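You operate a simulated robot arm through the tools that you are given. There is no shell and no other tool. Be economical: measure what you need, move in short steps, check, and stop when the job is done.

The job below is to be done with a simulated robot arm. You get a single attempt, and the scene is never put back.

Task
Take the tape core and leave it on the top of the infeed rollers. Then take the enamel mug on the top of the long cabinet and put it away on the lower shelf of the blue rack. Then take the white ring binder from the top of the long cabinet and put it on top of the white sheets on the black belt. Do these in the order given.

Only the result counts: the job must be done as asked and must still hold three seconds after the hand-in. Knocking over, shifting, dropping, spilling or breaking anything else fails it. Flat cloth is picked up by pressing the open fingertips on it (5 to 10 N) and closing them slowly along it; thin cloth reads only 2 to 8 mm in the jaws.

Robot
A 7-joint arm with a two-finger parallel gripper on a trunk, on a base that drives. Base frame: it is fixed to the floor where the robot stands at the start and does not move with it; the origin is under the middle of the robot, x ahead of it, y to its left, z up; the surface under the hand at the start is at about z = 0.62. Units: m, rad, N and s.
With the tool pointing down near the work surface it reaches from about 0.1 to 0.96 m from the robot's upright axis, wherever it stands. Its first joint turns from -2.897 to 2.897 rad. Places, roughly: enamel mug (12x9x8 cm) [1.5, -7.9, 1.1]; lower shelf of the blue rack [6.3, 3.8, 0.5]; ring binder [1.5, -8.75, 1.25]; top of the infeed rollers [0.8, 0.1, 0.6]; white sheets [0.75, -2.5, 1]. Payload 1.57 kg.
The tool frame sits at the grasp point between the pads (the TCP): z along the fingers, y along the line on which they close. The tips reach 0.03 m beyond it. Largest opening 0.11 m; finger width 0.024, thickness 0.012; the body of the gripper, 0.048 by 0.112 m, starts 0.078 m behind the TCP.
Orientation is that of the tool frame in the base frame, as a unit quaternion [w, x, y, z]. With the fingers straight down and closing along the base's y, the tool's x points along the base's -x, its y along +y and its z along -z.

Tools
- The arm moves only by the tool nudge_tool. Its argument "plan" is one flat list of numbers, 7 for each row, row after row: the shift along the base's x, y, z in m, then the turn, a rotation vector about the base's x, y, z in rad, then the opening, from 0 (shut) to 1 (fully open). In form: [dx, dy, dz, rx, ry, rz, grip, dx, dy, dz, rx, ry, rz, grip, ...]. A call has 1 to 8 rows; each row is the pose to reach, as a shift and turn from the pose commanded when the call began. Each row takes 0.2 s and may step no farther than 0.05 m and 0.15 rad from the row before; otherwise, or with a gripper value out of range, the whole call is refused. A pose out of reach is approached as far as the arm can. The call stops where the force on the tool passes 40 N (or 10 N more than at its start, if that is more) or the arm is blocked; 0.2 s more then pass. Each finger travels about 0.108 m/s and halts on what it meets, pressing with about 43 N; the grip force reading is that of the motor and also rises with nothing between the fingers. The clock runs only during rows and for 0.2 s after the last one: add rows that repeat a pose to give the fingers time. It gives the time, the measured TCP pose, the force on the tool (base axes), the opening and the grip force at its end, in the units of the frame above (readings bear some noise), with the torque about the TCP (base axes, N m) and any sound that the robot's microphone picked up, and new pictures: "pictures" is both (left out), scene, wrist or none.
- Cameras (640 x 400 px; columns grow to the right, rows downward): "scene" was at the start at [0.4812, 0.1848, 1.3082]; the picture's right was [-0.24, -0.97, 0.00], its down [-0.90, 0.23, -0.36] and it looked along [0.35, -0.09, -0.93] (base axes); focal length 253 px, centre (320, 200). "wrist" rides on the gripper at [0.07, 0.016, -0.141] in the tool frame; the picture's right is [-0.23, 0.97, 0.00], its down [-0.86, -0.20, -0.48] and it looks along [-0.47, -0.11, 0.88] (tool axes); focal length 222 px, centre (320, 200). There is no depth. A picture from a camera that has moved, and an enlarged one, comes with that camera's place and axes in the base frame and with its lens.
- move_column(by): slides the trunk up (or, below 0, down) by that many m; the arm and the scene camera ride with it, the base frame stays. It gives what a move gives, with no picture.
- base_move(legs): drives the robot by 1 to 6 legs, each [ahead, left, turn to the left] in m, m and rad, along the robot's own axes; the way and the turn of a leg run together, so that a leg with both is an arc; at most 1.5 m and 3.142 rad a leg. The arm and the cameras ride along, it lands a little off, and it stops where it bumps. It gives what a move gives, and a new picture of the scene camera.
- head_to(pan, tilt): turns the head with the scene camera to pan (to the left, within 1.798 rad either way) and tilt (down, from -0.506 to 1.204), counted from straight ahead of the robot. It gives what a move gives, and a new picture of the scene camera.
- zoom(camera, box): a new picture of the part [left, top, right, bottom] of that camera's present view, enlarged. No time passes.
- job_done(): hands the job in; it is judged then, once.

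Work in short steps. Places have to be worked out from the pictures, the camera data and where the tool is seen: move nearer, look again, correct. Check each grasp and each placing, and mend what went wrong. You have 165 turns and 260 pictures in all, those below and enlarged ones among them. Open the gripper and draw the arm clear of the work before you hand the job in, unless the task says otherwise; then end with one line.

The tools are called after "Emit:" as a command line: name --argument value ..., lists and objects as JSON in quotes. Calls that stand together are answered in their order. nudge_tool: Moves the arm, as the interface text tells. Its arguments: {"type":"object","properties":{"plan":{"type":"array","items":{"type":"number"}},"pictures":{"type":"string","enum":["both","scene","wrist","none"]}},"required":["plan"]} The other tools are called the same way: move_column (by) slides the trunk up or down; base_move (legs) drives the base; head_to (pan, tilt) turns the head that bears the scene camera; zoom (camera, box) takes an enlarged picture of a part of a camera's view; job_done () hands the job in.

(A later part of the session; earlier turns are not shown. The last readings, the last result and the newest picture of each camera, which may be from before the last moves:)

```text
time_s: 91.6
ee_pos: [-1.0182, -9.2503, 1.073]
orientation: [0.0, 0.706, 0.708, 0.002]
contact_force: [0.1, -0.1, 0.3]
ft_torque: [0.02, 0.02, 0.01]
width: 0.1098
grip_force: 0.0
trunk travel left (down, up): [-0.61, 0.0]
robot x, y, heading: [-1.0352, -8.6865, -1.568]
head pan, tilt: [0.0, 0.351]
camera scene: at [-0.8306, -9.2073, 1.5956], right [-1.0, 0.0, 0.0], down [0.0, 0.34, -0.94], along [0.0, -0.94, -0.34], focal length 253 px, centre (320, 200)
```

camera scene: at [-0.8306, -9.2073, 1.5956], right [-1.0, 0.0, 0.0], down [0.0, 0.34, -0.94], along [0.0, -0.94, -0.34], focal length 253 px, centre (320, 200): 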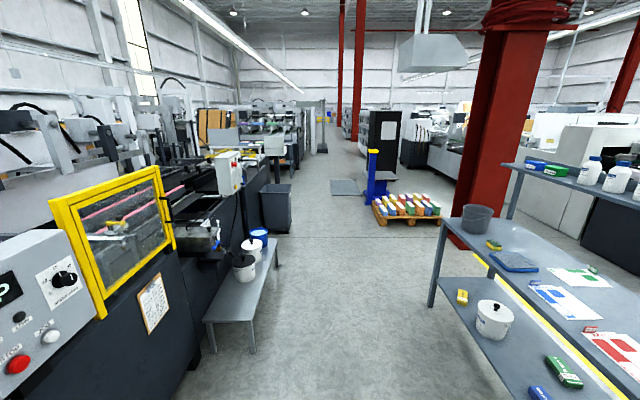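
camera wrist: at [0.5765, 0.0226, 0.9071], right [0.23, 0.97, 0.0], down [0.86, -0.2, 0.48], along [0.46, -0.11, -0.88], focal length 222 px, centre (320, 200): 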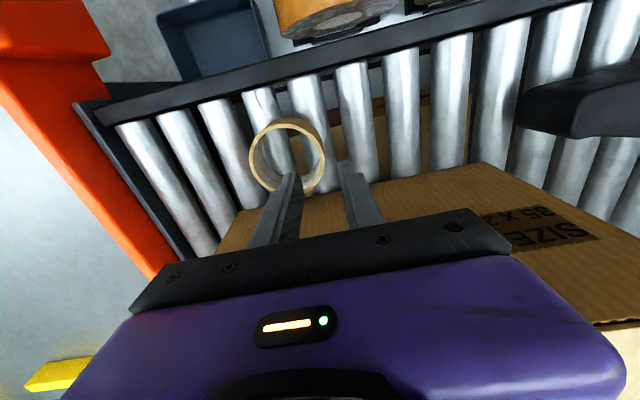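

Good progress. The machine is lower here, so I look left for the binder and mug.

Emit:
head_to --pan 1.55 --tilt 0.25

```text
time_s: 93.3
ee_pos: [-1.0172, -9.2513, 1.0722]
orientation: [-0.001, 0.706, 0.708, 0.002]
contact_force: [-0.3, 0.7, -0.3]
ft_torque: [-0.01, -0.03, 0.01]
width: 0.1098
grip_force: 0.0
trunk travel left (down, up): [-0.61, 0.0]
robot x, y, heading: [-1.0289, -8.6862, -1.568]
head pan, tilt: [1.55, 0.25]
camera scene: at [-0.7374, -9.1161, 1.6051], right [-0.02, -1.0, 0.0], down [-0.25, 0.0, -0.97], along [0.97, -0.02, -0.25], focal length 253 px, centre (320, 200)
```

scene: 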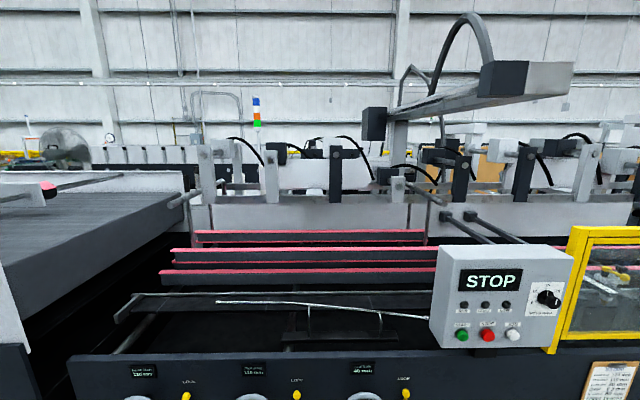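

I can't see them from here, so I continue down the corridor, easing left to pass the floor mat.

Emit:
head_to --pan 0.1 --tilt 0.35

Emit:
base_move --legs '[[1.5, 0, 0], [1.45, 0.1, 0], [1.45, 0.1, 0]]'

```text
time_s: 94.8
ee_pos: [-1.0183, -9.2513, 1.072]
orientation: [0.0, 0.707, 0.708, 0.002]
contact_force: [-0.3, -0.1, 0.2]
ft_torque: [0.0, -0.03, 0.02]
width: 0.1102
grip_force: 0.0
trunk travel left (down, up): [-0.61, 0.0]
robot x, y, heading: [-1.029, -8.6883, -1.567]
head pan, tilt: [0.099, 0.351]
camera scene: at [-0.8213, -9.2069, 1.5956], right [-0.99, -0.1, 0.0], down [-0.04, 0.34, -0.94], along [0.1, -0.93, -0.34], focal length 253 px, centre (320, 200)
```

scene: 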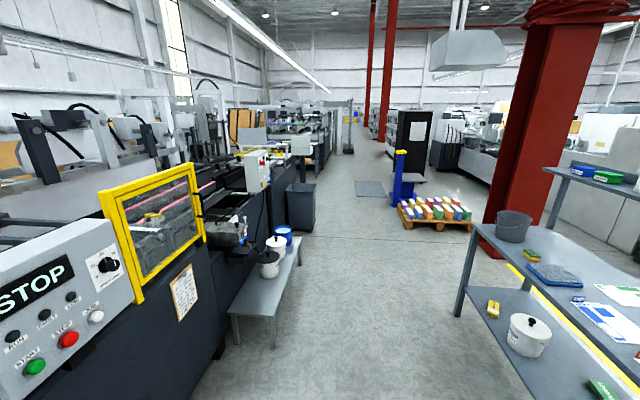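

```text
time_s: 116.0
ee_pos: [-0.9236, -13.6654, 1.0732]
orientation: [0.0, 0.721, 0.693, 0.001]
contact_force: [-0.1, 0.5, -1.7]
ft_torque: [-0.01, -0.01, 0.01]
width: 0.1102
grip_force: 0.0
trunk travel left (down, up): [-0.61, 0.0]
robot x, y, heading: [-0.9152, -13.0989, -1.608]
head pan, tilt: [0.099, 0.351]
camera scene: at [-0.725, -13.6299, 1.5956], right [-1.0, -0.06, 0.0], down [-0.02, 0.34, -0.94], along [0.06, -0.94, -0.34], focal length 253 px, centre (320, 200)
```

scene: 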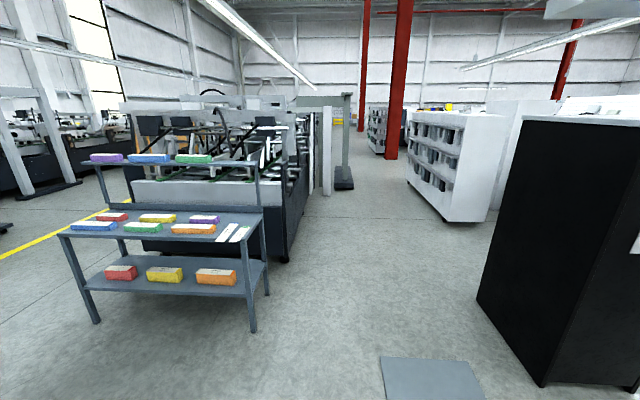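

There appears to be an opening to the left, between the first machine's end and a shelving cart. I look left.

Emit:
head_to --pan 1.2 --tilt 0.35

Emit:
head_to --pan 1.79 --tilt 0.4

```text
time_s: 117.3
ee_pos: [-0.9218, -13.6663, 1.0718]
orientation: [0.0, 0.72, 0.694, 0.003]
contact_force: [0.2, 0.1, 0.6]
ft_torque: [-0.01, -0.02, 0.01]
width: 0.11
grip_force: 0.0
trunk travel left (down, up): [-0.61, 0.0]
robot x, y, heading: [-0.9121, -13.1007, -1.613]
head pan, tilt: [1.201, 0.351]
camera scene: at [-0.6453, -13.574, 1.5956], right [-0.4, -0.92, 0.0], down [-0.32, 0.14, -0.94], along [0.86, -0.37, -0.34], focal length 253 px, centre (320, 200)
```

scene: 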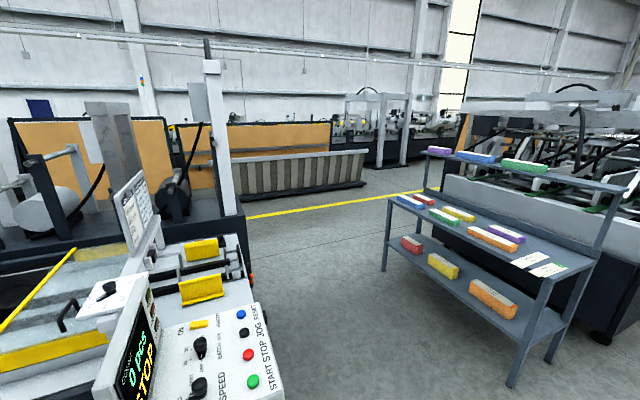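

```text
time_s: 118.3
ee_pos: [-0.9238, -13.6663, 1.0723]
orientation: [0.0, 0.721, 0.693, 0.001]
contact_force: [0.0, 0.7, 0.0]
ft_torque: [-0.01, 0.0, 0.0]
width: 0.1102
grip_force: 0.1
trunk travel left (down, up): [-0.61, 0.0]
robot x, y, heading: [-0.9151, -13.1015, -1.61]
head pan, tilt: [1.791, 0.4]
camera scene: at [-0.6396, -13.5203, 1.5911], right [0.18, -0.98, 0.0], down [-0.38, -0.07, -0.92], along [0.91, 0.17, -0.39], focal length 253 px, centre (320, 200)
```

scene: 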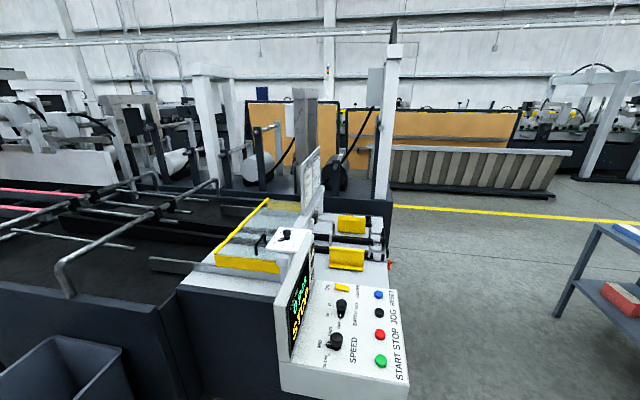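

There is a passage between y≈−13.75 (machine end) and y≈−15.07 (cart). I drive to y≈−14.25, turn to heading 0 and go through.

Emit:
head_to --pan 0.3 --tilt 0.4

Emit:
base_move --legs '[[1.15, 0, 0], [0, 0, 1.61]]'

```text
time_s: 119.9
ee_pos: [-0.924, -13.6651, 1.0736]
orientation: [0.0, 0.72, 0.694, 0.001]
contact_force: [0.1, -0.2, -0.1]
ft_torque: [0.02, 0.0, -0.01]
width: 0.11
grip_force: 0.0
trunk travel left (down, up): [-0.61, 0.0]
robot x, y, heading: [-0.9124, -13.0999, -1.608]
head pan, tilt: [0.3, 0.4]
camera scene: at [-0.7066, -13.6265, 1.5911], right [-0.97, -0.26, 0.0], down [-0.1, 0.38, -0.92], along [0.24, -0.89, -0.39], focal length 253 px, centre (320, 200)
```

scene: 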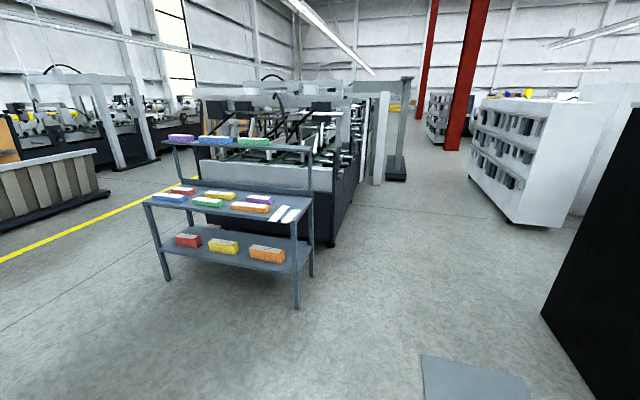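

```text
time_s: 129.7
ee_pos: [-0.3915, -14.2506, 1.0721]
orientation: [-0.002, -0.005, 1.0, 0.001]
contact_force: [-0.6, -0.5, -0.2]
ft_torque: [0.03, 0.06, 0.01]
width: 0.11
grip_force: 0.0
trunk travel left (down, up): [-0.61, 0.0]
robot x, y, heading: [-0.9563, -14.2689, 0.006]
head pan, tilt: [0.3, 0.4]
camera scene: at [-0.4424, -14.0383, 1.5911], right [0.3, -0.95, 0.0], down [-0.37, -0.12, -0.92], along [0.88, 0.28, -0.39], focal length 253 px, centre (320, 200)
```

scene: 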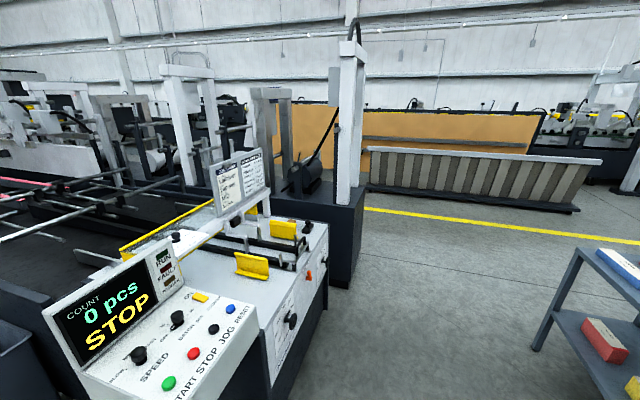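

The passage is clear and the machine's end is at y≈−13.8. I drive straight +x for 2.8 m.

Emit:
base_move --legs '[[1.4, -0.05, -0.006], [1.4, 0, 0]]'

Emit:
head_to --pan 1.3 --tilt 0.3

```text
time_s: 143.3
ee_pos: [2.4078, -14.3159, 1.0715]
orientation: [-0.002, 0.003, 1.0, 0.001]
contact_force: [0.5, 0.4, -0.9]
ft_torque: [0.0, 0.02, 0.0]
width: 0.1097
grip_force: 0.0
trunk travel left (down, up): [-0.61, 0.0]
robot x, y, heading: [1.8434, -14.3266, -0.007]
head pan, tilt: [0.3, 0.4]
camera scene: at [2.3599, -14.1023, 1.5911], right [0.29, -0.96, 0.0], down [-0.37, -0.11, -0.92], along [0.88, 0.27, -0.39], focal length 253 px, centre (320, 200)
```

scene: 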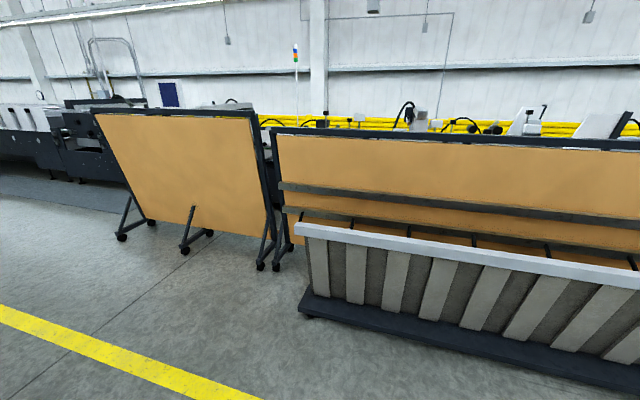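

```text
time_s: 144.5
ee_pos: [2.4074, -14.3162, 1.0719]
orientation: [-0.001, 0.003, 1.0, 0.001]
contact_force: [1.0, -1.1, -0.3]
ft_torque: [-0.01, 0.02, 0.0]
width: 0.11
grip_force: 0.1
trunk travel left (down, up): [-0.61, 0.0]
robot x, y, heading: [1.8448, -14.3191, -0.009]
head pan, tilt: [1.3, 0.3]
camera scene: at [2.2969, -14.0393, 1.6003], right [0.96, -0.28, 0.0], down [-0.08, -0.28, -0.96], along [0.26, 0.92, -0.3], focal length 253 px, centre (320, 200)
```

scene: 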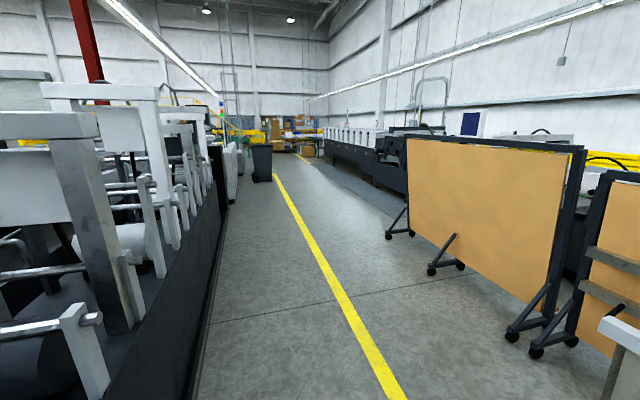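

This is the far aisle (x≈1.9–4.1), with the machine's dark cabinet side on the left. I move to x≈2.8, turn to +y and drive 4.5 m.

Emit:
head_to --pan 0.5 --tilt 0.35

Emit:
base_move --legs '[[0.95, 0, 0], [0, 0, 1.575], [1.5, 0, 0], [1.5, 0, 0], [1.4, 0, 0]]'

```text
time_s: 145.7
ee_pos: [2.4071, -14.3151, 1.0727]
orientation: [-0.001, 0.004, 1.0, 0.001]
contact_force: [-0.5, 0.0, -0.8]
ft_torque: [0.0, 0.0, 0.03]
width: 0.1102
grip_force: 0.1
trunk travel left (down, up): [-0.61, 0.0]
robot x, y, heading: [1.8451, -14.3217, -0.007]
head pan, tilt: [0.499, 0.351]
camera scene: at [2.3533, -14.085, 1.5956], right [0.47, -0.88, 0.0], down [-0.3, -0.16, -0.94], along [0.83, 0.44, -0.34], focal length 253 px, centre (320, 200)
```

scene: 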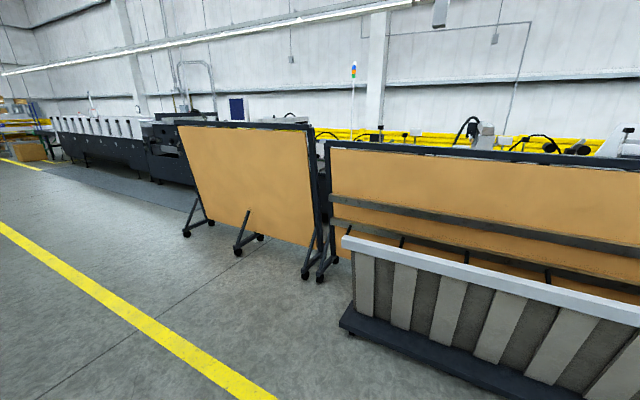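

```text
time_s: 175.1
ee_pos: [2.9301, -9.3491, 1.0724]
orientation: [-0.001, -0.686, 0.728, -0.001]
contact_force: [0.8, 0.5, 0.4]
ft_torque: [0.02, 0.01, 0.01]
width: 0.1099
grip_force: 0.0
trunk travel left (down, up): [-0.61, 0.0]
robot x, y, heading: [2.9088, -9.914, 1.511]
head pan, tilt: [0.499, 0.351]
camera scene: at [2.6953, -9.3939, 1.5956], right [0.9, 0.43, 0.0], down [0.15, -0.31, -0.94], along [-0.4, 0.85, -0.34], focal length 253 px, centre (320, 200)
```

scene: 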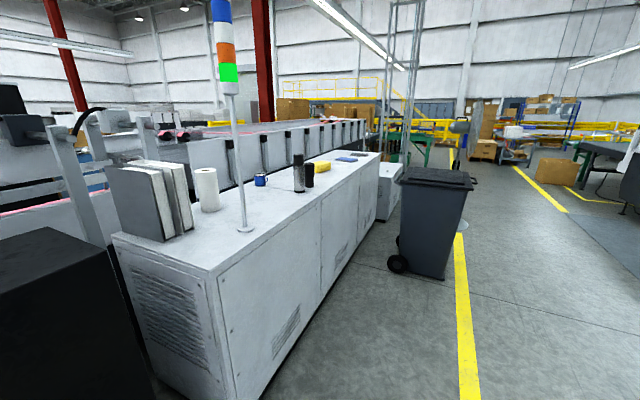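

The long cabinet is in view with the binders, a blue mug, paper towel, cans and so on. I zoom in.

Emit:
zoom --camera "scene" --box '[80, 120, 400, 320]'

Emit:
head_to --pan -0.3 --tilt 0.25

```text
2.00 times, centred on (240, 220) of scene
camera zoom: at [2.6953, -9.3939, 1.5956], right [0.9, 0.43, 0.0], down [0.15, -0.31, -0.94], along [-0.4, 0.85, -0.34], focal length 506 px, centre (480, 160)
```

zoom: 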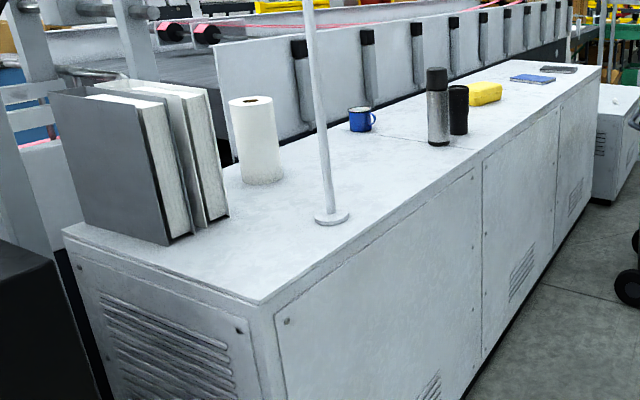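

```text
time_s: 176.3
ee_pos: [2.9296, -9.3506, 1.0712]
orientation: [-0.003, -0.686, 0.727, -0.002]
contact_force: [-0.1, 0.2, 0.2]
ft_torque: [0.01, -0.02, 0.04]
width: 0.1102
grip_force: 0.0
trunk travel left (down, up): [-0.61, 0.0]
robot x, y, heading: [2.9073, -9.9145, 1.511]
head pan, tilt: [-0.3, 0.25]
camera scene: at [2.7677, -9.3907, 1.6051], right [0.94, -0.35, 0.0], down [-0.09, -0.23, -0.97], along [0.34, 0.91, -0.25], focal length 253 px, centre (320, 200)
```

scene: 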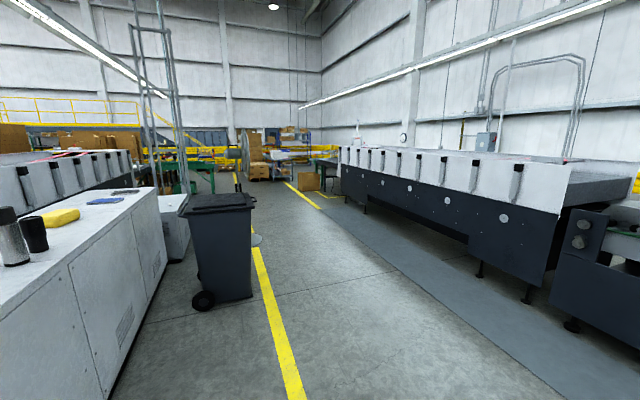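

The mug is at about [1.53,−7.96], with a thermos and can at x≈1.84 and a light pole at [1.91,−8.57]. Before choosing a grasp pitch I zoom in toward the rack (seen near column 295) and at the mug.

Emit:
zoom --camera "scene" --box '[240, 110, 360, 185]'

```text
5.33 times, centred on (300, 148) of scene
camera zoom: at [2.7677, -9.3907, 1.6051], right [0.94, -0.35, 0.0], down [-0.09, -0.23, -0.97], along [0.34, 0.91, -0.25], focal length 1349 px, centre (427, 480)
```

zoom: 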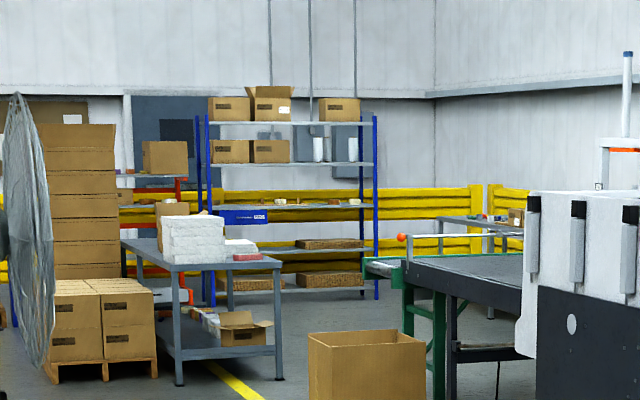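

The rack's target shelf (z≈0.5) has about 0.4 m of clearance, so I'll grasp the mug with the tool pitched about 45°. First I drive alongside the cabinet facing +y, at about (2.4,−8.15).

Emit:
base_move --legs '[[0.5, 0.2, 0.06], [1.25, 0.3, 0]]'

Emit:
head_to --pan 1.5 --tilt 0.55

```text
time_s: 185.4
ee_pos: [2.4369, -7.5997, 1.0724]
orientation: [-0.001, -0.703, 0.711, -0.001]
contact_force: [0.0, -0.6, 0.0]
ft_torque: [0.02, -0.03, 0.03]
width: 0.1099
grip_force: 0.1
trunk travel left (down, up): [-0.61, 0.0]
robot x, y, heading: [2.4454, -8.1633, 1.565]
head pan, tilt: [-0.3, 0.25]
camera scene: at [2.2765, -7.6486, 1.6051], right [0.95, -0.3, 0.0], down [-0.08, -0.24, -0.97], along [0.29, 0.92, -0.25], focal length 253 px, centre (320, 200)
```

scene: 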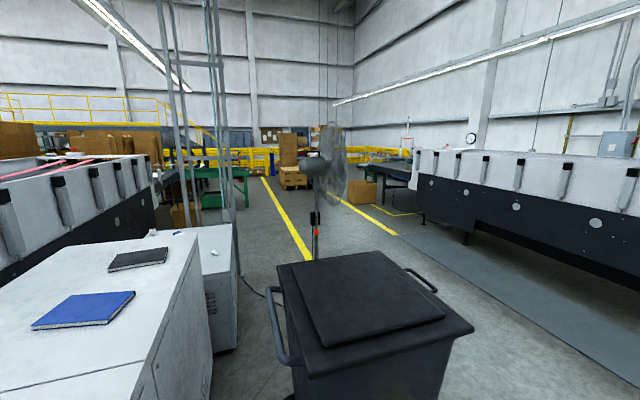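

```text
time_s: 187.2
ee_pos: [2.4368, -7.6003, 1.0718]
orientation: [-0.002, -0.705, 0.709, -0.001]
contact_force: [-0.3, -0.2, 0.3]
ft_torque: [-0.01, 0.01, -0.01]
width: 0.1099
grip_force: 0.1
trunk travel left (down, up): [-0.61, 0.0]
robot x, y, heading: [2.4422, -8.1635, 1.563]
head pan, tilt: [1.499, 0.55]
camera scene: at [2.1585, -7.7302, 1.5774], right [0.08, 1.0, 0.0], down [0.52, -0.04, -0.85], along [-0.85, 0.07, -0.52], focal length 253 px, centre (320, 200)
```

scene: 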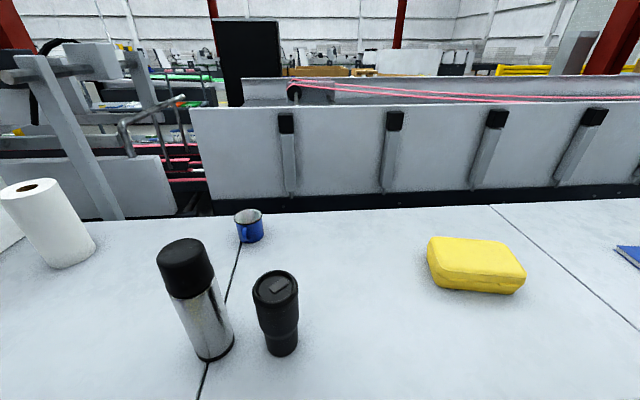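

Emit:
zoom --camera "scene" --box '[200, 190, 312, 260]'

```text
5.71 times, centred on (256, 225) of scene
camera zoom: at [2.1585, -7.7302, 1.5774], right [0.08, 1.0, 0.0], down [0.52, -0.04, -0.85], along [-0.85, 0.07, -0.52], focal length 1445 px, centre (686, 57)
```

zoom: 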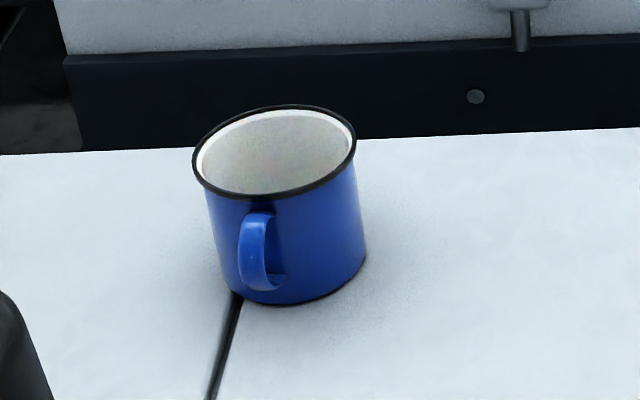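

The mug's handle points toward the aisle (+x), with the thermos at [1.88,−7.91] and tumbler at [1.88,−7.78] in front. I'll approach between the pole and thermos, so I shift the base to about (2.36,−8.35).

Emit:
base_move --legs '[[-0.19, 0.08, 0.005]]'

Emit:
nudge_tool --plan '[0, 0, 0.02, 0.13, 0, 0, 1, 0, 0, 0.04, 0.26, 0, 0, 1, 0, 0, 0.06, 0.39, 0, 0, 1, 0, 0, 0.08, 0.52, 0, 0, 1, 0, 0, 0.11, 0.65, 0, 0, 1, 0, 0, 0.14, 0.785, 0, 0, 1]' --pictures "scene"

```text
time_s: 188.8
ee_pos: [2.352, -7.7889, 1.0727]
orientation: [-0.003, -0.706, 0.708, 0.0]
contact_force: [0.1, -1.7, 0.4]
ft_torque: [-0.03, 0.02, 0.04]
width: 0.1101
grip_force: 0.0
trunk travel left (down, up): [-0.61, 0.0]
robot x, y, heading: [2.3646, -8.3577, 1.573]
head pan, tilt: [1.499, 0.55]
camera scene: at [2.0748, -7.9207, 1.5773], right [0.08, 1.0, 0.0], down [0.52, -0.04, -0.85], along [-0.85, 0.06, -0.52], focal length 253 px, centre (320, 200)
```

scene: 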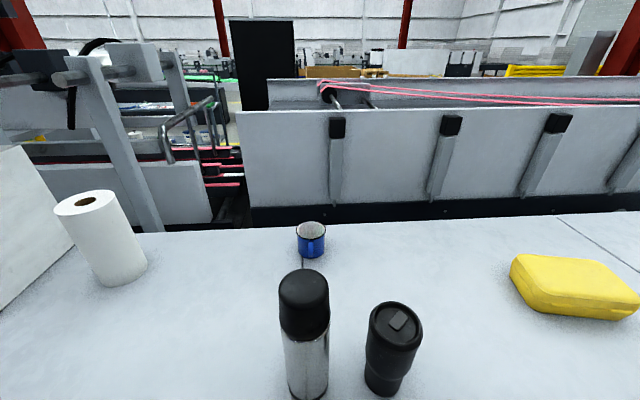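

```text
time_s: 190.2
ee_pos: [2.3278, -7.6003, 1.1958]
orientation: [0.269, -0.652, 0.655, 0.27]
contact_force: [0.4, -0.5, 0.6]
ft_torque: [0.01, 0.05, 0.01]
width: 0.1099
grip_force: 0.2
out of reach, approached as far as the arm can: row 1, 2, 3, 4, 5, 6
trunk travel left (down, up): [-0.61, 0.0]
robot x, y, heading: [2.3628, -8.3533, 1.563]
head pan, tilt: [1.499, 0.55]
camera scene: at [2.075, -7.9207, 1.5773], right [0.08, 1.0, 0.0], down [0.52, -0.04, -0.85], along [-0.85, 0.06, -0.52], focal length 253 px, centre (320, 200)
```

scene: 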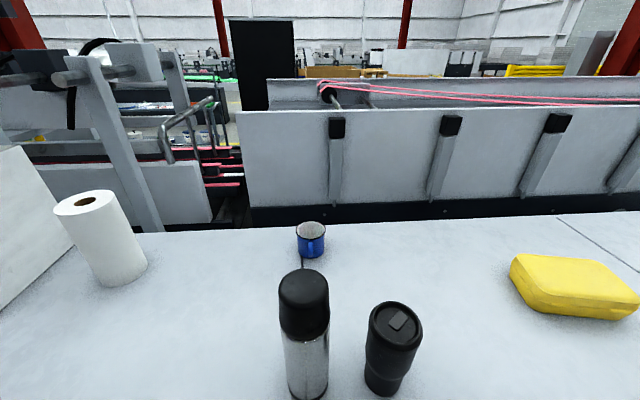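

The arm reached 45° pitch only at a larger radius. I look at the arm's own shape, elbow included, before swinging anything over the cabinet.

Emit:
head_to --pan -1.0 --tilt 0.8

Emit:
head_to --pan -0.2 --tilt 0.8

```text
time_s: 192.5
ee_pos: [2.3275, -7.6008, 1.1946]
orientation: [0.268, -0.653, 0.655, 0.27]
contact_force: [-0.9, 0.5, -0.1]
ft_torque: [-0.02, 0.0, 0.0]
width: 0.1101
grip_force: 0.1
trunk travel left (down, up): [-0.61, 0.0]
robot x, y, heading: [2.3607, -8.3532, 1.567]
head pan, tilt: [-1.0, 0.799]
camera scene: at [2.2323, -7.8843, 1.556], right [0.54, -0.84, 0.0], down [-0.6, -0.39, -0.7], along [0.59, 0.37, -0.72], focal length 253 px, centre (320, 200)
```

scene: 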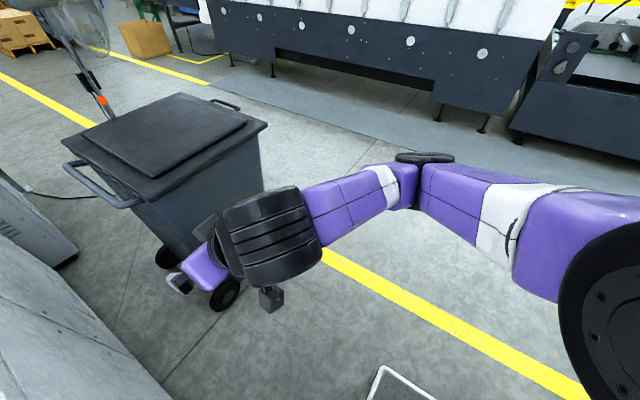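

```text
time_s: 193.6
ee_pos: [2.3277, -7.6011, 1.1954]
orientation: [0.268, -0.653, 0.655, 0.269]
contact_force: [0.6, 0.1, -0.6]
ft_torque: [-0.01, 0.01, 0.04]
width: 0.1101
grip_force: 0.1
trunk travel left (down, up): [-0.61, 0.0]
robot x, y, heading: [2.3616, -8.3548, 1.567]
head pan, tilt: [-0.201, 0.799]
camera scene: at [2.1807, -7.8487, 1.556], right [0.98, -0.2, 0.0], down [-0.15, -0.7, -0.7], along [0.14, 0.68, -0.72], focal length 253 px, centre (320, 200)
```

scene: 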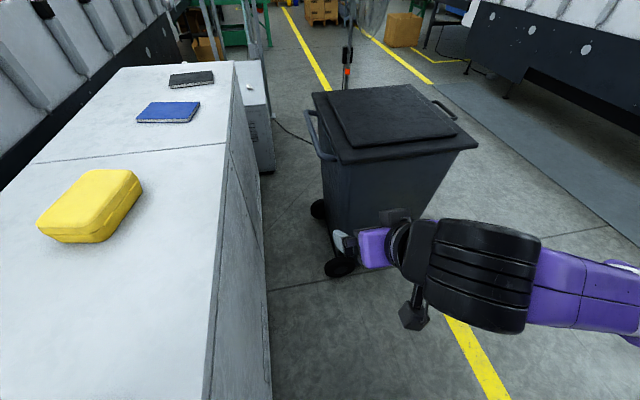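

The arm hangs elbow-out to the right at roughly z 1.17. I test whether raising the tool raises the elbow too.

Emit:
nudge_tool --plan '[0, 0, 0.04, 0, 0, 0, 1, 0, 0, 0.08, 0, 0, 0, 1, 0, 0, 0.12, 0, 0, 0, 1, 0, 0, 0.16, 0, 0, 0, 1, 0, 0, 0.2, 0, 0, 0, 1]' --pictures "none"

Emit:
head_to --pan -1.0 --tilt 0.6

```text
time_s: 194.8
ee_pos: [2.3235, -7.5995, 1.3952]
orientation: [0.269, -0.653, 0.655, 0.27]
contact_force: [0.2, 1.2, -0.4]
ft_torque: [-0.02, -0.01, 0.01]
width: 0.11
grip_force: 0.1
out of reach, approached as far as the arm can: row 1, 2
trunk travel left (down, up): [-0.61, 0.0]
robot x, y, heading: [2.3629, -8.3564, 1.568]
head pan, tilt: [-0.201, 0.799]
```

```text
time_s: 196.0
ee_pos: [2.3235, -7.6012, 1.3961]
orientation: [0.268, -0.653, 0.655, 0.27]
contact_force: [0.4, 0.1, -0.5]
ft_torque: [0.03, -0.01, -0.02]
width: 0.1102
grip_force: 0.2
trunk travel left (down, up): [-0.61, 0.0]
robot x, y, heading: [2.3643, -8.3522, 1.569]
head pan, tilt: [-1.0, 0.6]
camera scene: at [2.2388, -7.8801, 1.5728], right [0.54, -0.84, 0.0], down [-0.48, -0.3, -0.82], along [0.7, 0.44, -0.57], focal length 253 px, centre (320, 200)
```

scene: 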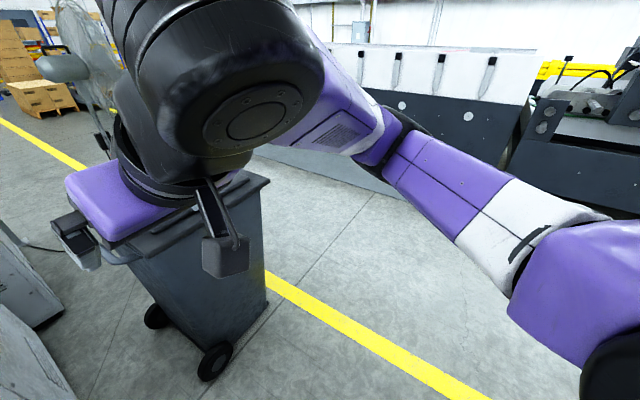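

With the tool at z 1.395, the arm clears everything except the pole. I move the base north to about (2.34,−7.63), so the elbow will come down in the free area between the tumbler and the yellow case.

Emit:
base_move --legs '[[0.72, 0.02, 0]]'

Emit:
head_to --pan 1.2 --tilt 0.75

```text
time_s: 199.8
ee_pos: [2.3058, -6.8898, 1.3946]
orientation: [0.268, -0.653, 0.655, 0.27]
contact_force: [-0.7, -0.2, 0.3]
ft_torque: [-0.04, -0.03, -0.01]
width: 0.11
grip_force: 0.0
trunk travel left (down, up): [-0.61, 0.0]
robot x, y, heading: [2.3453, -7.6438, 1.567]
head pan, tilt: [-1.0, 0.6]
camera scene: at [2.2212, -7.1695, 1.5729], right [0.54, -0.84, 0.0], down [-0.48, -0.3, -0.83], along [0.7, 0.44, -0.56], focal length 253 px, centre (320, 200)
```

scene: 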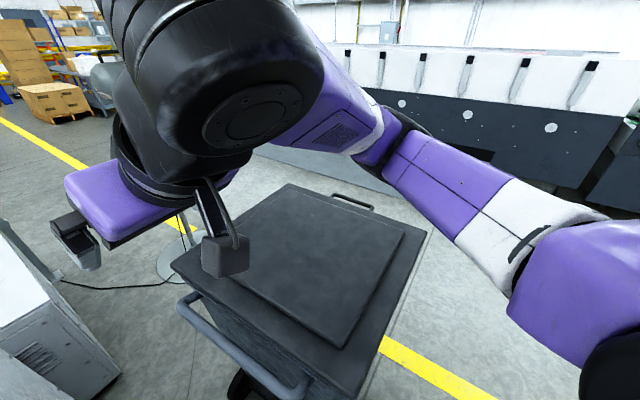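

```text
time_s: 201.9
ee_pos: [2.3058, -6.8898, 1.3954]
orientation: [0.268, -0.653, 0.654, 0.271]
contact_force: [0.1, 0.0, -0.6]
ft_torque: [-0.01, 0.03, 0.01]
width: 0.1099
grip_force: 0.0
trunk travel left (down, up): [-0.61, 0.0]
robot x, y, heading: [2.345, -7.6442, 1.563]
head pan, tilt: [1.201, 0.75]
camera scene: at [2.0695, -7.1866, 1.56], right [0.37, 0.93, 0.0], down [0.63, -0.25, -0.73], along [-0.68, 0.27, -0.68], focal length 253 px, centre (320, 200)
```

scene: 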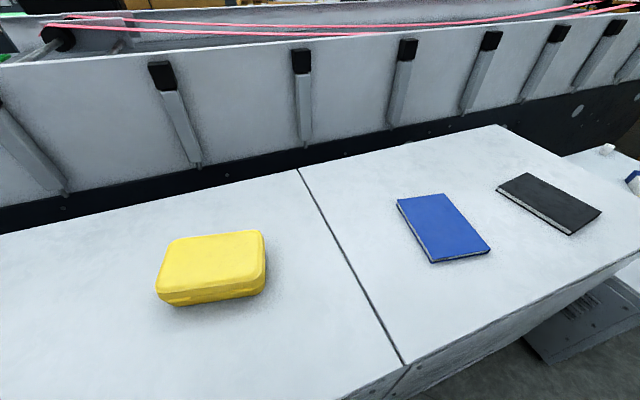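

The head sits front-left of the arm, so swinging left at this height would hit it. Instead I back off, turn to face the cabinet (heading π) and drive in with the arm straight ahead at y≈−7.6.

Emit:
base_move --legs '[[-0.5, -0.3, 0], [-0.05, -0.4, 0], [0, 0, 1.575]]'

Emit:
head_to --pan 0.0 --tilt 0.6

```text
time_s: 211.1
ee_pos: [2.2911, -8.2206, 1.3947]
orientation: [-0.003, 0.925, -0.014, -0.381]
contact_force: [0.9, 0.0, 0.2]
ft_torque: [-0.02, 0.01, -0.03]
width: 0.11
grip_force: 0.0
trunk travel left (down, up): [-0.61, 0.0]
robot x, y, heading: [3.0427, -8.2018, 3.114]
head pan, tilt: [1.201, 0.75]
camera scene: at [2.5797, -8.4652, 1.56], right [-0.92, 0.39, 0.0], down [0.27, 0.63, -0.73], along [-0.28, -0.67, -0.68], focal length 253 px, centre (320, 200)
```

scene: 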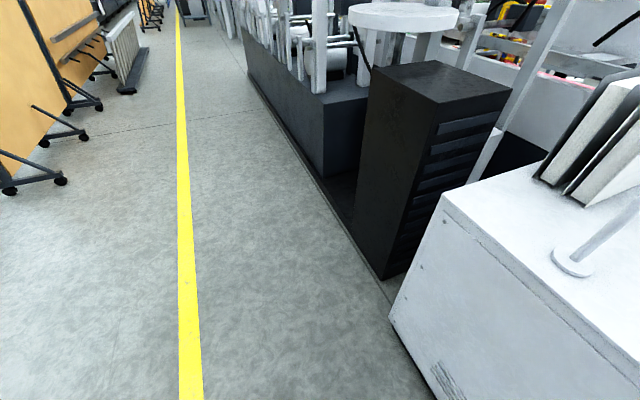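

```text
time_s: 212.5
ee_pos: [2.2916, -8.22, 1.3936]
orientation: [-0.004, 0.925, -0.013, -0.38]
contact_force: [0.5, -1.3, 0.5]
ft_torque: [-0.03, 0.0, 0.01]
width: 0.1099
grip_force: 0.1
trunk travel left (down, up): [-0.61, 0.0]
robot x, y, heading: [3.0432, -8.1989, 3.11]
head pan, tilt: [0.0, 0.6]
camera scene: at [2.5236, -8.3863, 1.5728], right [0.03, 1.0, 0.0], down [0.56, -0.02, -0.82], along [-0.82, 0.02, -0.57], focal length 253 px, centre (320, 200)
```

scene: 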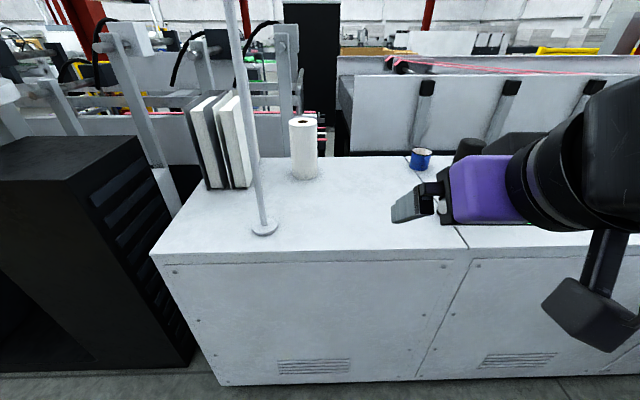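

Now I strafe right to y≈−7.6, then go forward to x≈2.6, with the arm well above the items.

Emit:
base_move --legs '[[0, -0.6, 0.03], [0.42, 0, 0]]'

```text
time_s: 218.1
ee_pos: [1.882, -7.6438, 1.3943]
orientation: [0.002, 0.925, 0.002, -0.38]
contact_force: [0.3, 0.5, 0.5]
ft_torque: [0.0, 0.03, -0.02]
width: 0.1098
grip_force: 0.1
trunk travel left (down, up): [-0.61, 0.0]
robot x, y, heading: [2.633, -7.5975, -3.138]
head pan, tilt: [0.0, 0.6]
camera scene: at [2.1206, -7.802, 1.5729], right [0.0, 1.0, 0.0], down [0.56, 0.0, -0.83], along [-0.83, 0.0, -0.56], focal length 253 px, centre (320, 200)
```

scene: 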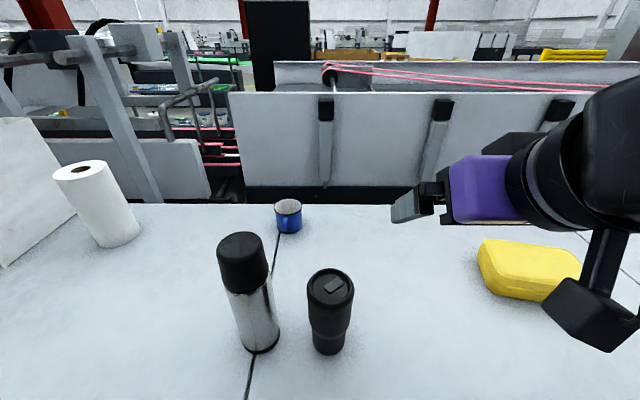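

The mug is at about [1.527,−7.90]. I move forward another 0.18 m, leaving the platform about 4 cm from the cabinet.

Emit:
base_move --legs '[[0.18, 0, 0]]'

```text
time_s: 219.6
ee_pos: [1.7037, -7.6503, 1.3951]
orientation: [0.004, 0.925, 0.005, -0.38]
contact_force: [-0.1, -0.7, 0.4]
ft_torque: [0.01, 0.02, 0.02]
width: 0.11
grip_force: 0.1
trunk travel left (down, up): [-0.61, 0.0]
robot x, y, heading: [2.4589, -7.6013, -3.129]
head pan, tilt: [0.0, 0.6]
camera scene: at [1.9429, -7.8063, 1.573], right [-0.01, 1.0, 0.0], down [0.56, 0.01, -0.83], along [-0.83, -0.01, -0.56], focal length 253 px, centre (320, 200)
```

scene: 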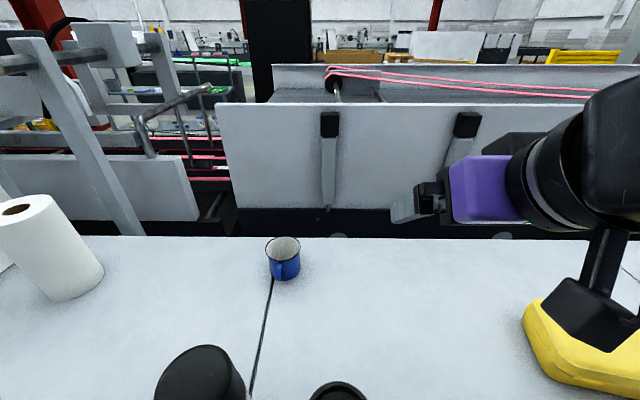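

The mug is at about [1.52,−7.90] with its handle toward +x. I yaw the tool 43° so it comes in from the north-east and move to a pre-grasp point above and behind the mug.

Emit:
nudge_tool --plan '[-0.013, -0.028, -0.02, 0, 0, 0.15, 1, -0.026, -0.056, -0.04, 0, 0, 0.3, 1, -0.038, -0.084, -0.06, 0, 0, 0.45, 1, -0.052, -0.112, -0.08, 0, 0, 0.6, 1, -0.064, -0.14, -0.105, 0, 0, 0.75, 1]'

```text
time_s: 220.8
ee_pos: [1.637, -7.7931, 1.2909]
orientation: [0.143, 0.858, 0.345, -0.352]
contact_force: [0.8, -0.2, 0.2]
ft_torque: [-0.01, 0.02, 0.0]
width: 0.1101
grip_force: 0.0
trunk travel left (down, up): [-0.61, 0.0]
robot x, y, heading: [2.4517, -7.5982, -3.129]
head pan, tilt: [0.0, 0.6]
camera scene: at [1.9427, -7.806, 1.573], right [-0.01, 1.0, 0.0], down [0.56, 0.01, -0.83], along [-0.83, -0.01, -0.56], focal length 253 px, centre (320, 200)
camera wrist: at [1.7555, -7.7006, 1.3423], right [0.56, -0.81, 0.16], down [-0.33, -0.04, 0.94], along [-0.76, -0.58, -0.29], focal length 222 px, centre (320, 200)
```

scene: 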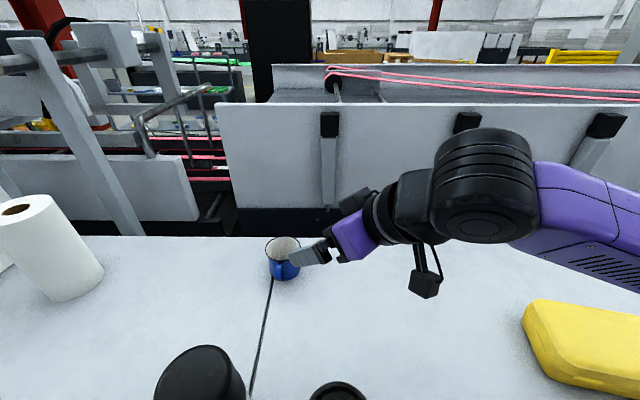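
wrist: 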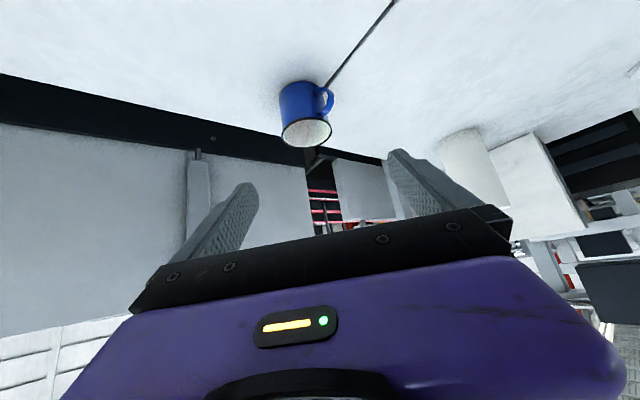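

The mug lines up nearly along the tool axis. I advance about 60% of the way and look.

Emit:
nudge_tool --plan '[-0.024, -0.02, -0.034, 0, 0, 0, 1, -0.048, -0.04, -0.068, 0, 0, 0, 1, -0.072, -0.06, -0.1, 0, 0, 0, 1]'

```text
time_s: 221.6
ee_pos: [1.5659, -7.8497, 1.1898]
orientation: [0.144, 0.858, 0.344, -0.353]
contact_force: [0.0, -1.1, 0.5]
ft_torque: [-0.01, 0.01, 0.01]
width: 0.1102
grip_force: 0.1
trunk travel left (down, up): [-0.61, 0.0]
robot x, y, heading: [2.4588, -7.5975, -3.128]
head pan, tilt: [0.0, 0.6]
camera scene: at [1.9427, -7.8058, 1.573], right [-0.01, 1.0, 0.0], down [0.56, 0.01, -0.83], along [-0.83, -0.01, -0.56], focal length 253 px, centre (320, 200)
camera wrist: at [1.6844, -7.7591, 1.2405], right [0.56, -0.81, 0.16], down [-0.34, -0.04, 0.94], along [-0.76, -0.58, -0.3], focal length 222 px, centre (320, 200)
```

scene: 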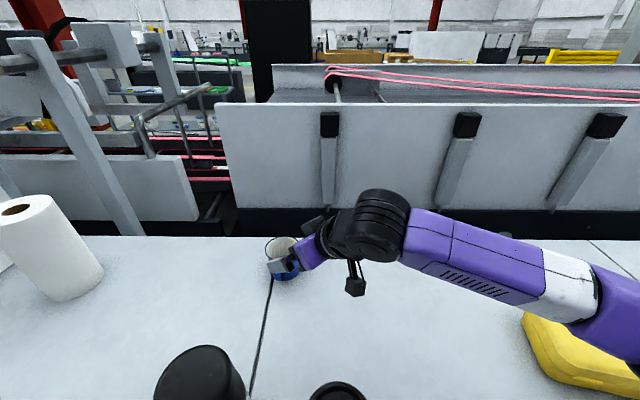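
wrist: 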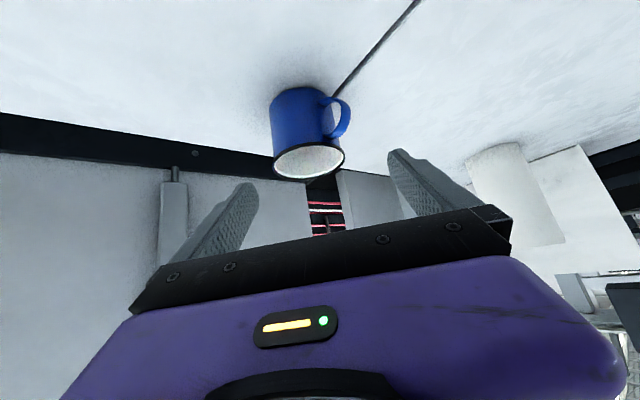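

The elbow is coming down near the yellow case, so I zoom in there before going lower.

Emit:
zoom --camera "scene" --box '[440, 200, 640, 400]'

Emit:
head_to --pan -0.6 --tilt 0.9

```text
2.00 times, centred on (540, 300) of scene
camera zoom: at [1.9427, -7.8058, 1.573], right [-0.01, 1.0, 0.0], down [0.56, 0.01, -0.83], along [-0.83, -0.01, -0.56], focal length 506 px, centre (-120, 0)
```

zoom: 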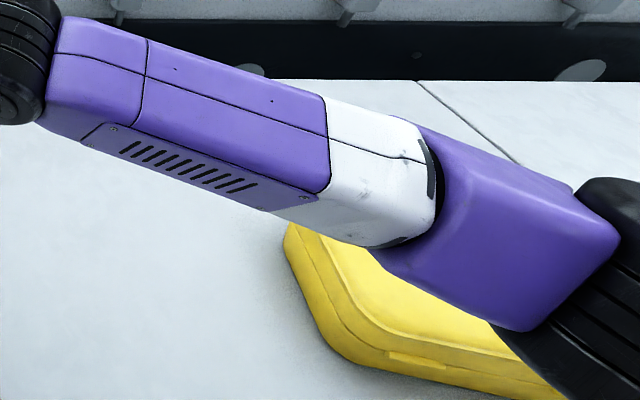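

```text
time_s: 222.6
ee_pos: [1.5672, -7.8514, 1.1901]
orientation: [0.143, 0.858, 0.343, -0.353]
contact_force: [0.7, 0.2, -0.9]
ft_torque: [0.03, 0.01, -0.03]
width: 0.11
grip_force: 0.2
trunk travel left (down, up): [-0.61, 0.0]
robot x, y, heading: [2.4551, -7.5993, -3.132]
head pan, tilt: [-0.6, 0.901]
camera scene: at [1.9681, -7.7634, 1.5481], right [0.56, 0.83, 0.0], down [0.65, -0.44, -0.62], along [-0.52, 0.35, -0.78], focal length 253 px, centre (320, 200)
```

scene: 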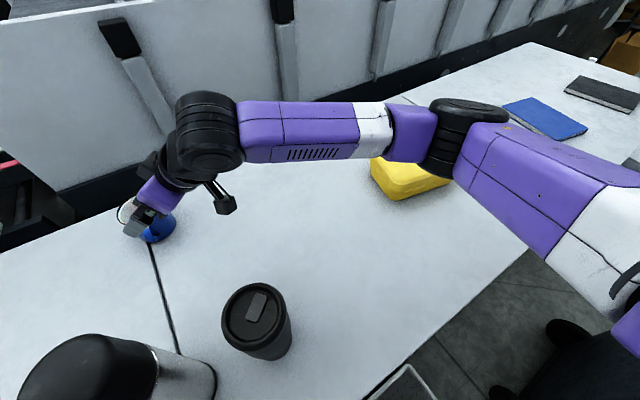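

The forearm's elbow end is about 7 cm above the case, and extending pulls it away. I advance the rest in two parts, aiming for a TCP of z≈1.132.

Emit:
nudge_tool --plan '[-0.015, -0.013, -0.018, 0, 0, 0, 1, -0.03, -0.026, -0.036, 0, 0, 0, 1]'

```text
time_s: 223.2
ee_pos: [1.5372, -7.8754, 1.1539]
orientation: [0.144, 0.858, 0.344, -0.353]
contact_force: [0.3, 0.1, -0.6]
ft_torque: [-0.04, -0.01, 0.0]
width: 0.11
grip_force: 0.1
trunk travel left (down, up): [-0.61, 0.0]
robot x, y, heading: [2.4593, -7.6028, -3.13]
head pan, tilt: [-0.6, 0.901]
camera scene: at [1.9683, -7.763, 1.5482], right [0.56, 0.83, 0.0], down [0.65, -0.44, -0.62], along [-0.52, 0.35, -0.78], focal length 253 px, centre (320, 200)
camera wrist: at [1.6546, -7.7836, 1.2051], right [0.56, -0.82, 0.16], down [-0.34, -0.04, 0.94], along [-0.76, -0.58, -0.3], focal length 222 px, centre (320, 200)
```

scene: 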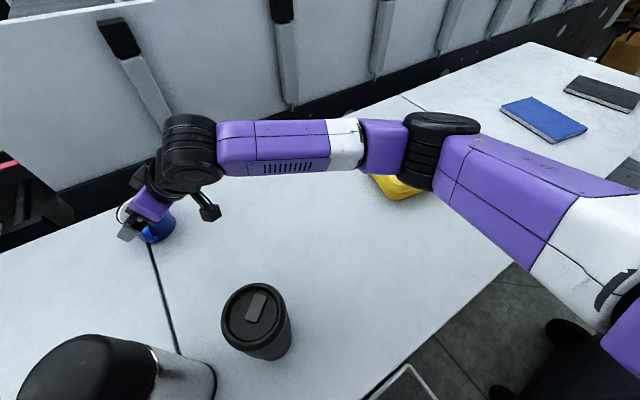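
wrist: 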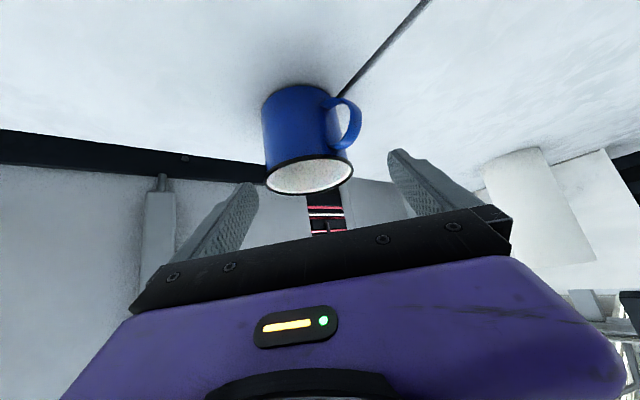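

The handle would lie close to the right finger's path. I back off slightly and yaw back 0.4 rad so it sits between the fingers.

Emit:
nudge_tool --plan '[0.015, 0.013, 0.03, 0, 0, 0, 1, 0.018, 0.008, 0.03, 0, 0, -0.14, 1, 0.02, 0.003, 0.03, 0, 0, -0.28, 1, 0.021, -0.002, 0.03, 0, 0, -0.41, 1]'

```text
time_s: 224.2
ee_pos: [1.5582, -7.8771, 1.1844]
orientation: [0.069, 0.91, 0.16, -0.375]
contact_force: [0.1, 0.4, 0.9]
ft_torque: [-0.01, -0.02, 0.0]
width: 0.1099
grip_force: 0.0
trunk travel left (down, up): [-0.61, 0.0]
robot x, y, heading: [2.458, -7.6003, -3.133]
head pan, tilt: [-0.6, 0.901]
camera scene: at [1.9681, -7.7628, 1.5481], right [0.56, 0.83, 0.0], down [0.65, -0.44, -0.62], along [-0.52, 0.35, -0.78], focal length 253 px, centre (320, 200)
camera wrist: at [1.7028, -7.8405, 1.2351], right [0.18, -0.97, 0.16], down [-0.32, 0.1, 0.94], along [-0.93, -0.22, -0.3], focal length 222 px, centre (320, 200)
```

scene: 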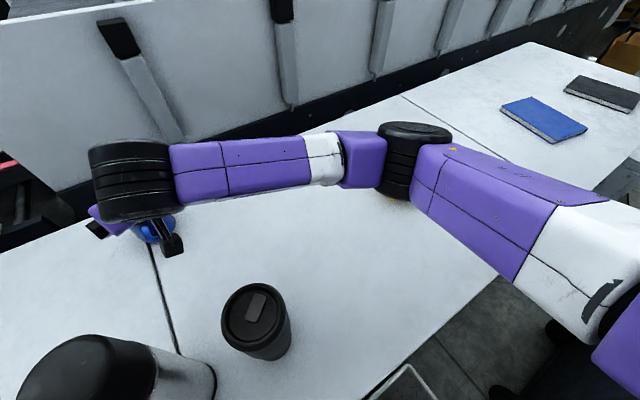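
wrist: 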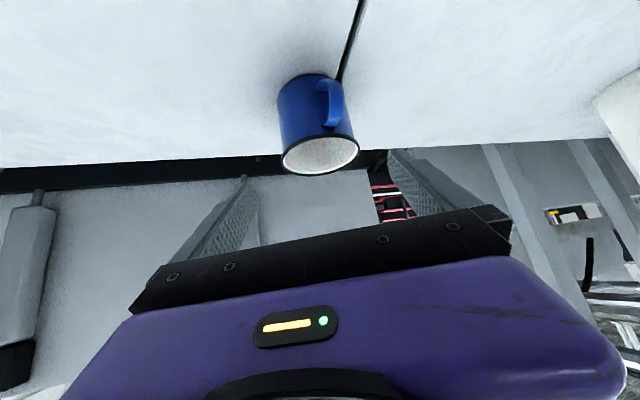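

The handle now sits between the fingers and the elbow is clear of the case. I advance to the grasp pose.

Emit:
nudge_tool --plan '[-0.012, -0.005, -0.018, 0, 0, 0, 1, -0.023, -0.009, -0.036, 0, 0, 0, 1, -0.032, -0.013, -0.054, 0, 0, 0, 1]'

```text
time_s: 225.0
ee_pos: [1.5256, -7.8898, 1.129]
orientation: [0.069, 0.911, 0.162, -0.374]
contact_force: [0.5, 0.1, 0.6]
ft_torque: [0.01, 0.0, -0.05]
width: 0.1103
grip_force: 0.1
trunk travel left (down, up): [-0.61, 0.0]
robot x, y, heading: [2.4576, -7.5984, -3.131]
head pan, tilt: [-0.6, 0.901]
camera scene: at [1.9683, -7.7633, 1.5481], right [0.56, 0.83, 0.0], down [0.65, -0.44, -0.62], along [-0.52, 0.35, -0.78], focal length 253 px, centre (320, 200)
camera wrist: at [1.6702, -7.854, 1.1807], right [0.19, -0.97, 0.16], down [-0.32, 0.1, 0.94], along [-0.93, -0.23, -0.3], focal length 222 px, centre (320, 200)
```

scene: 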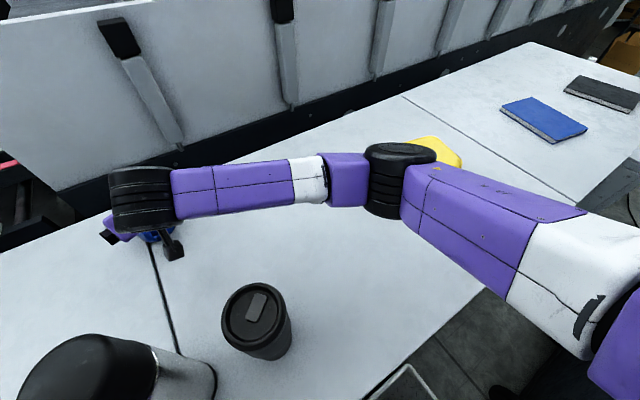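
wrist: 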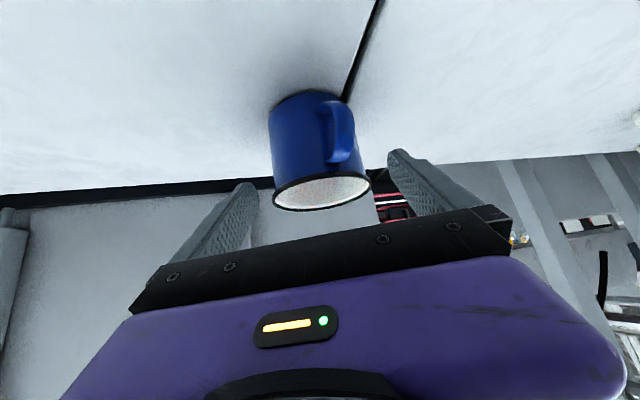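

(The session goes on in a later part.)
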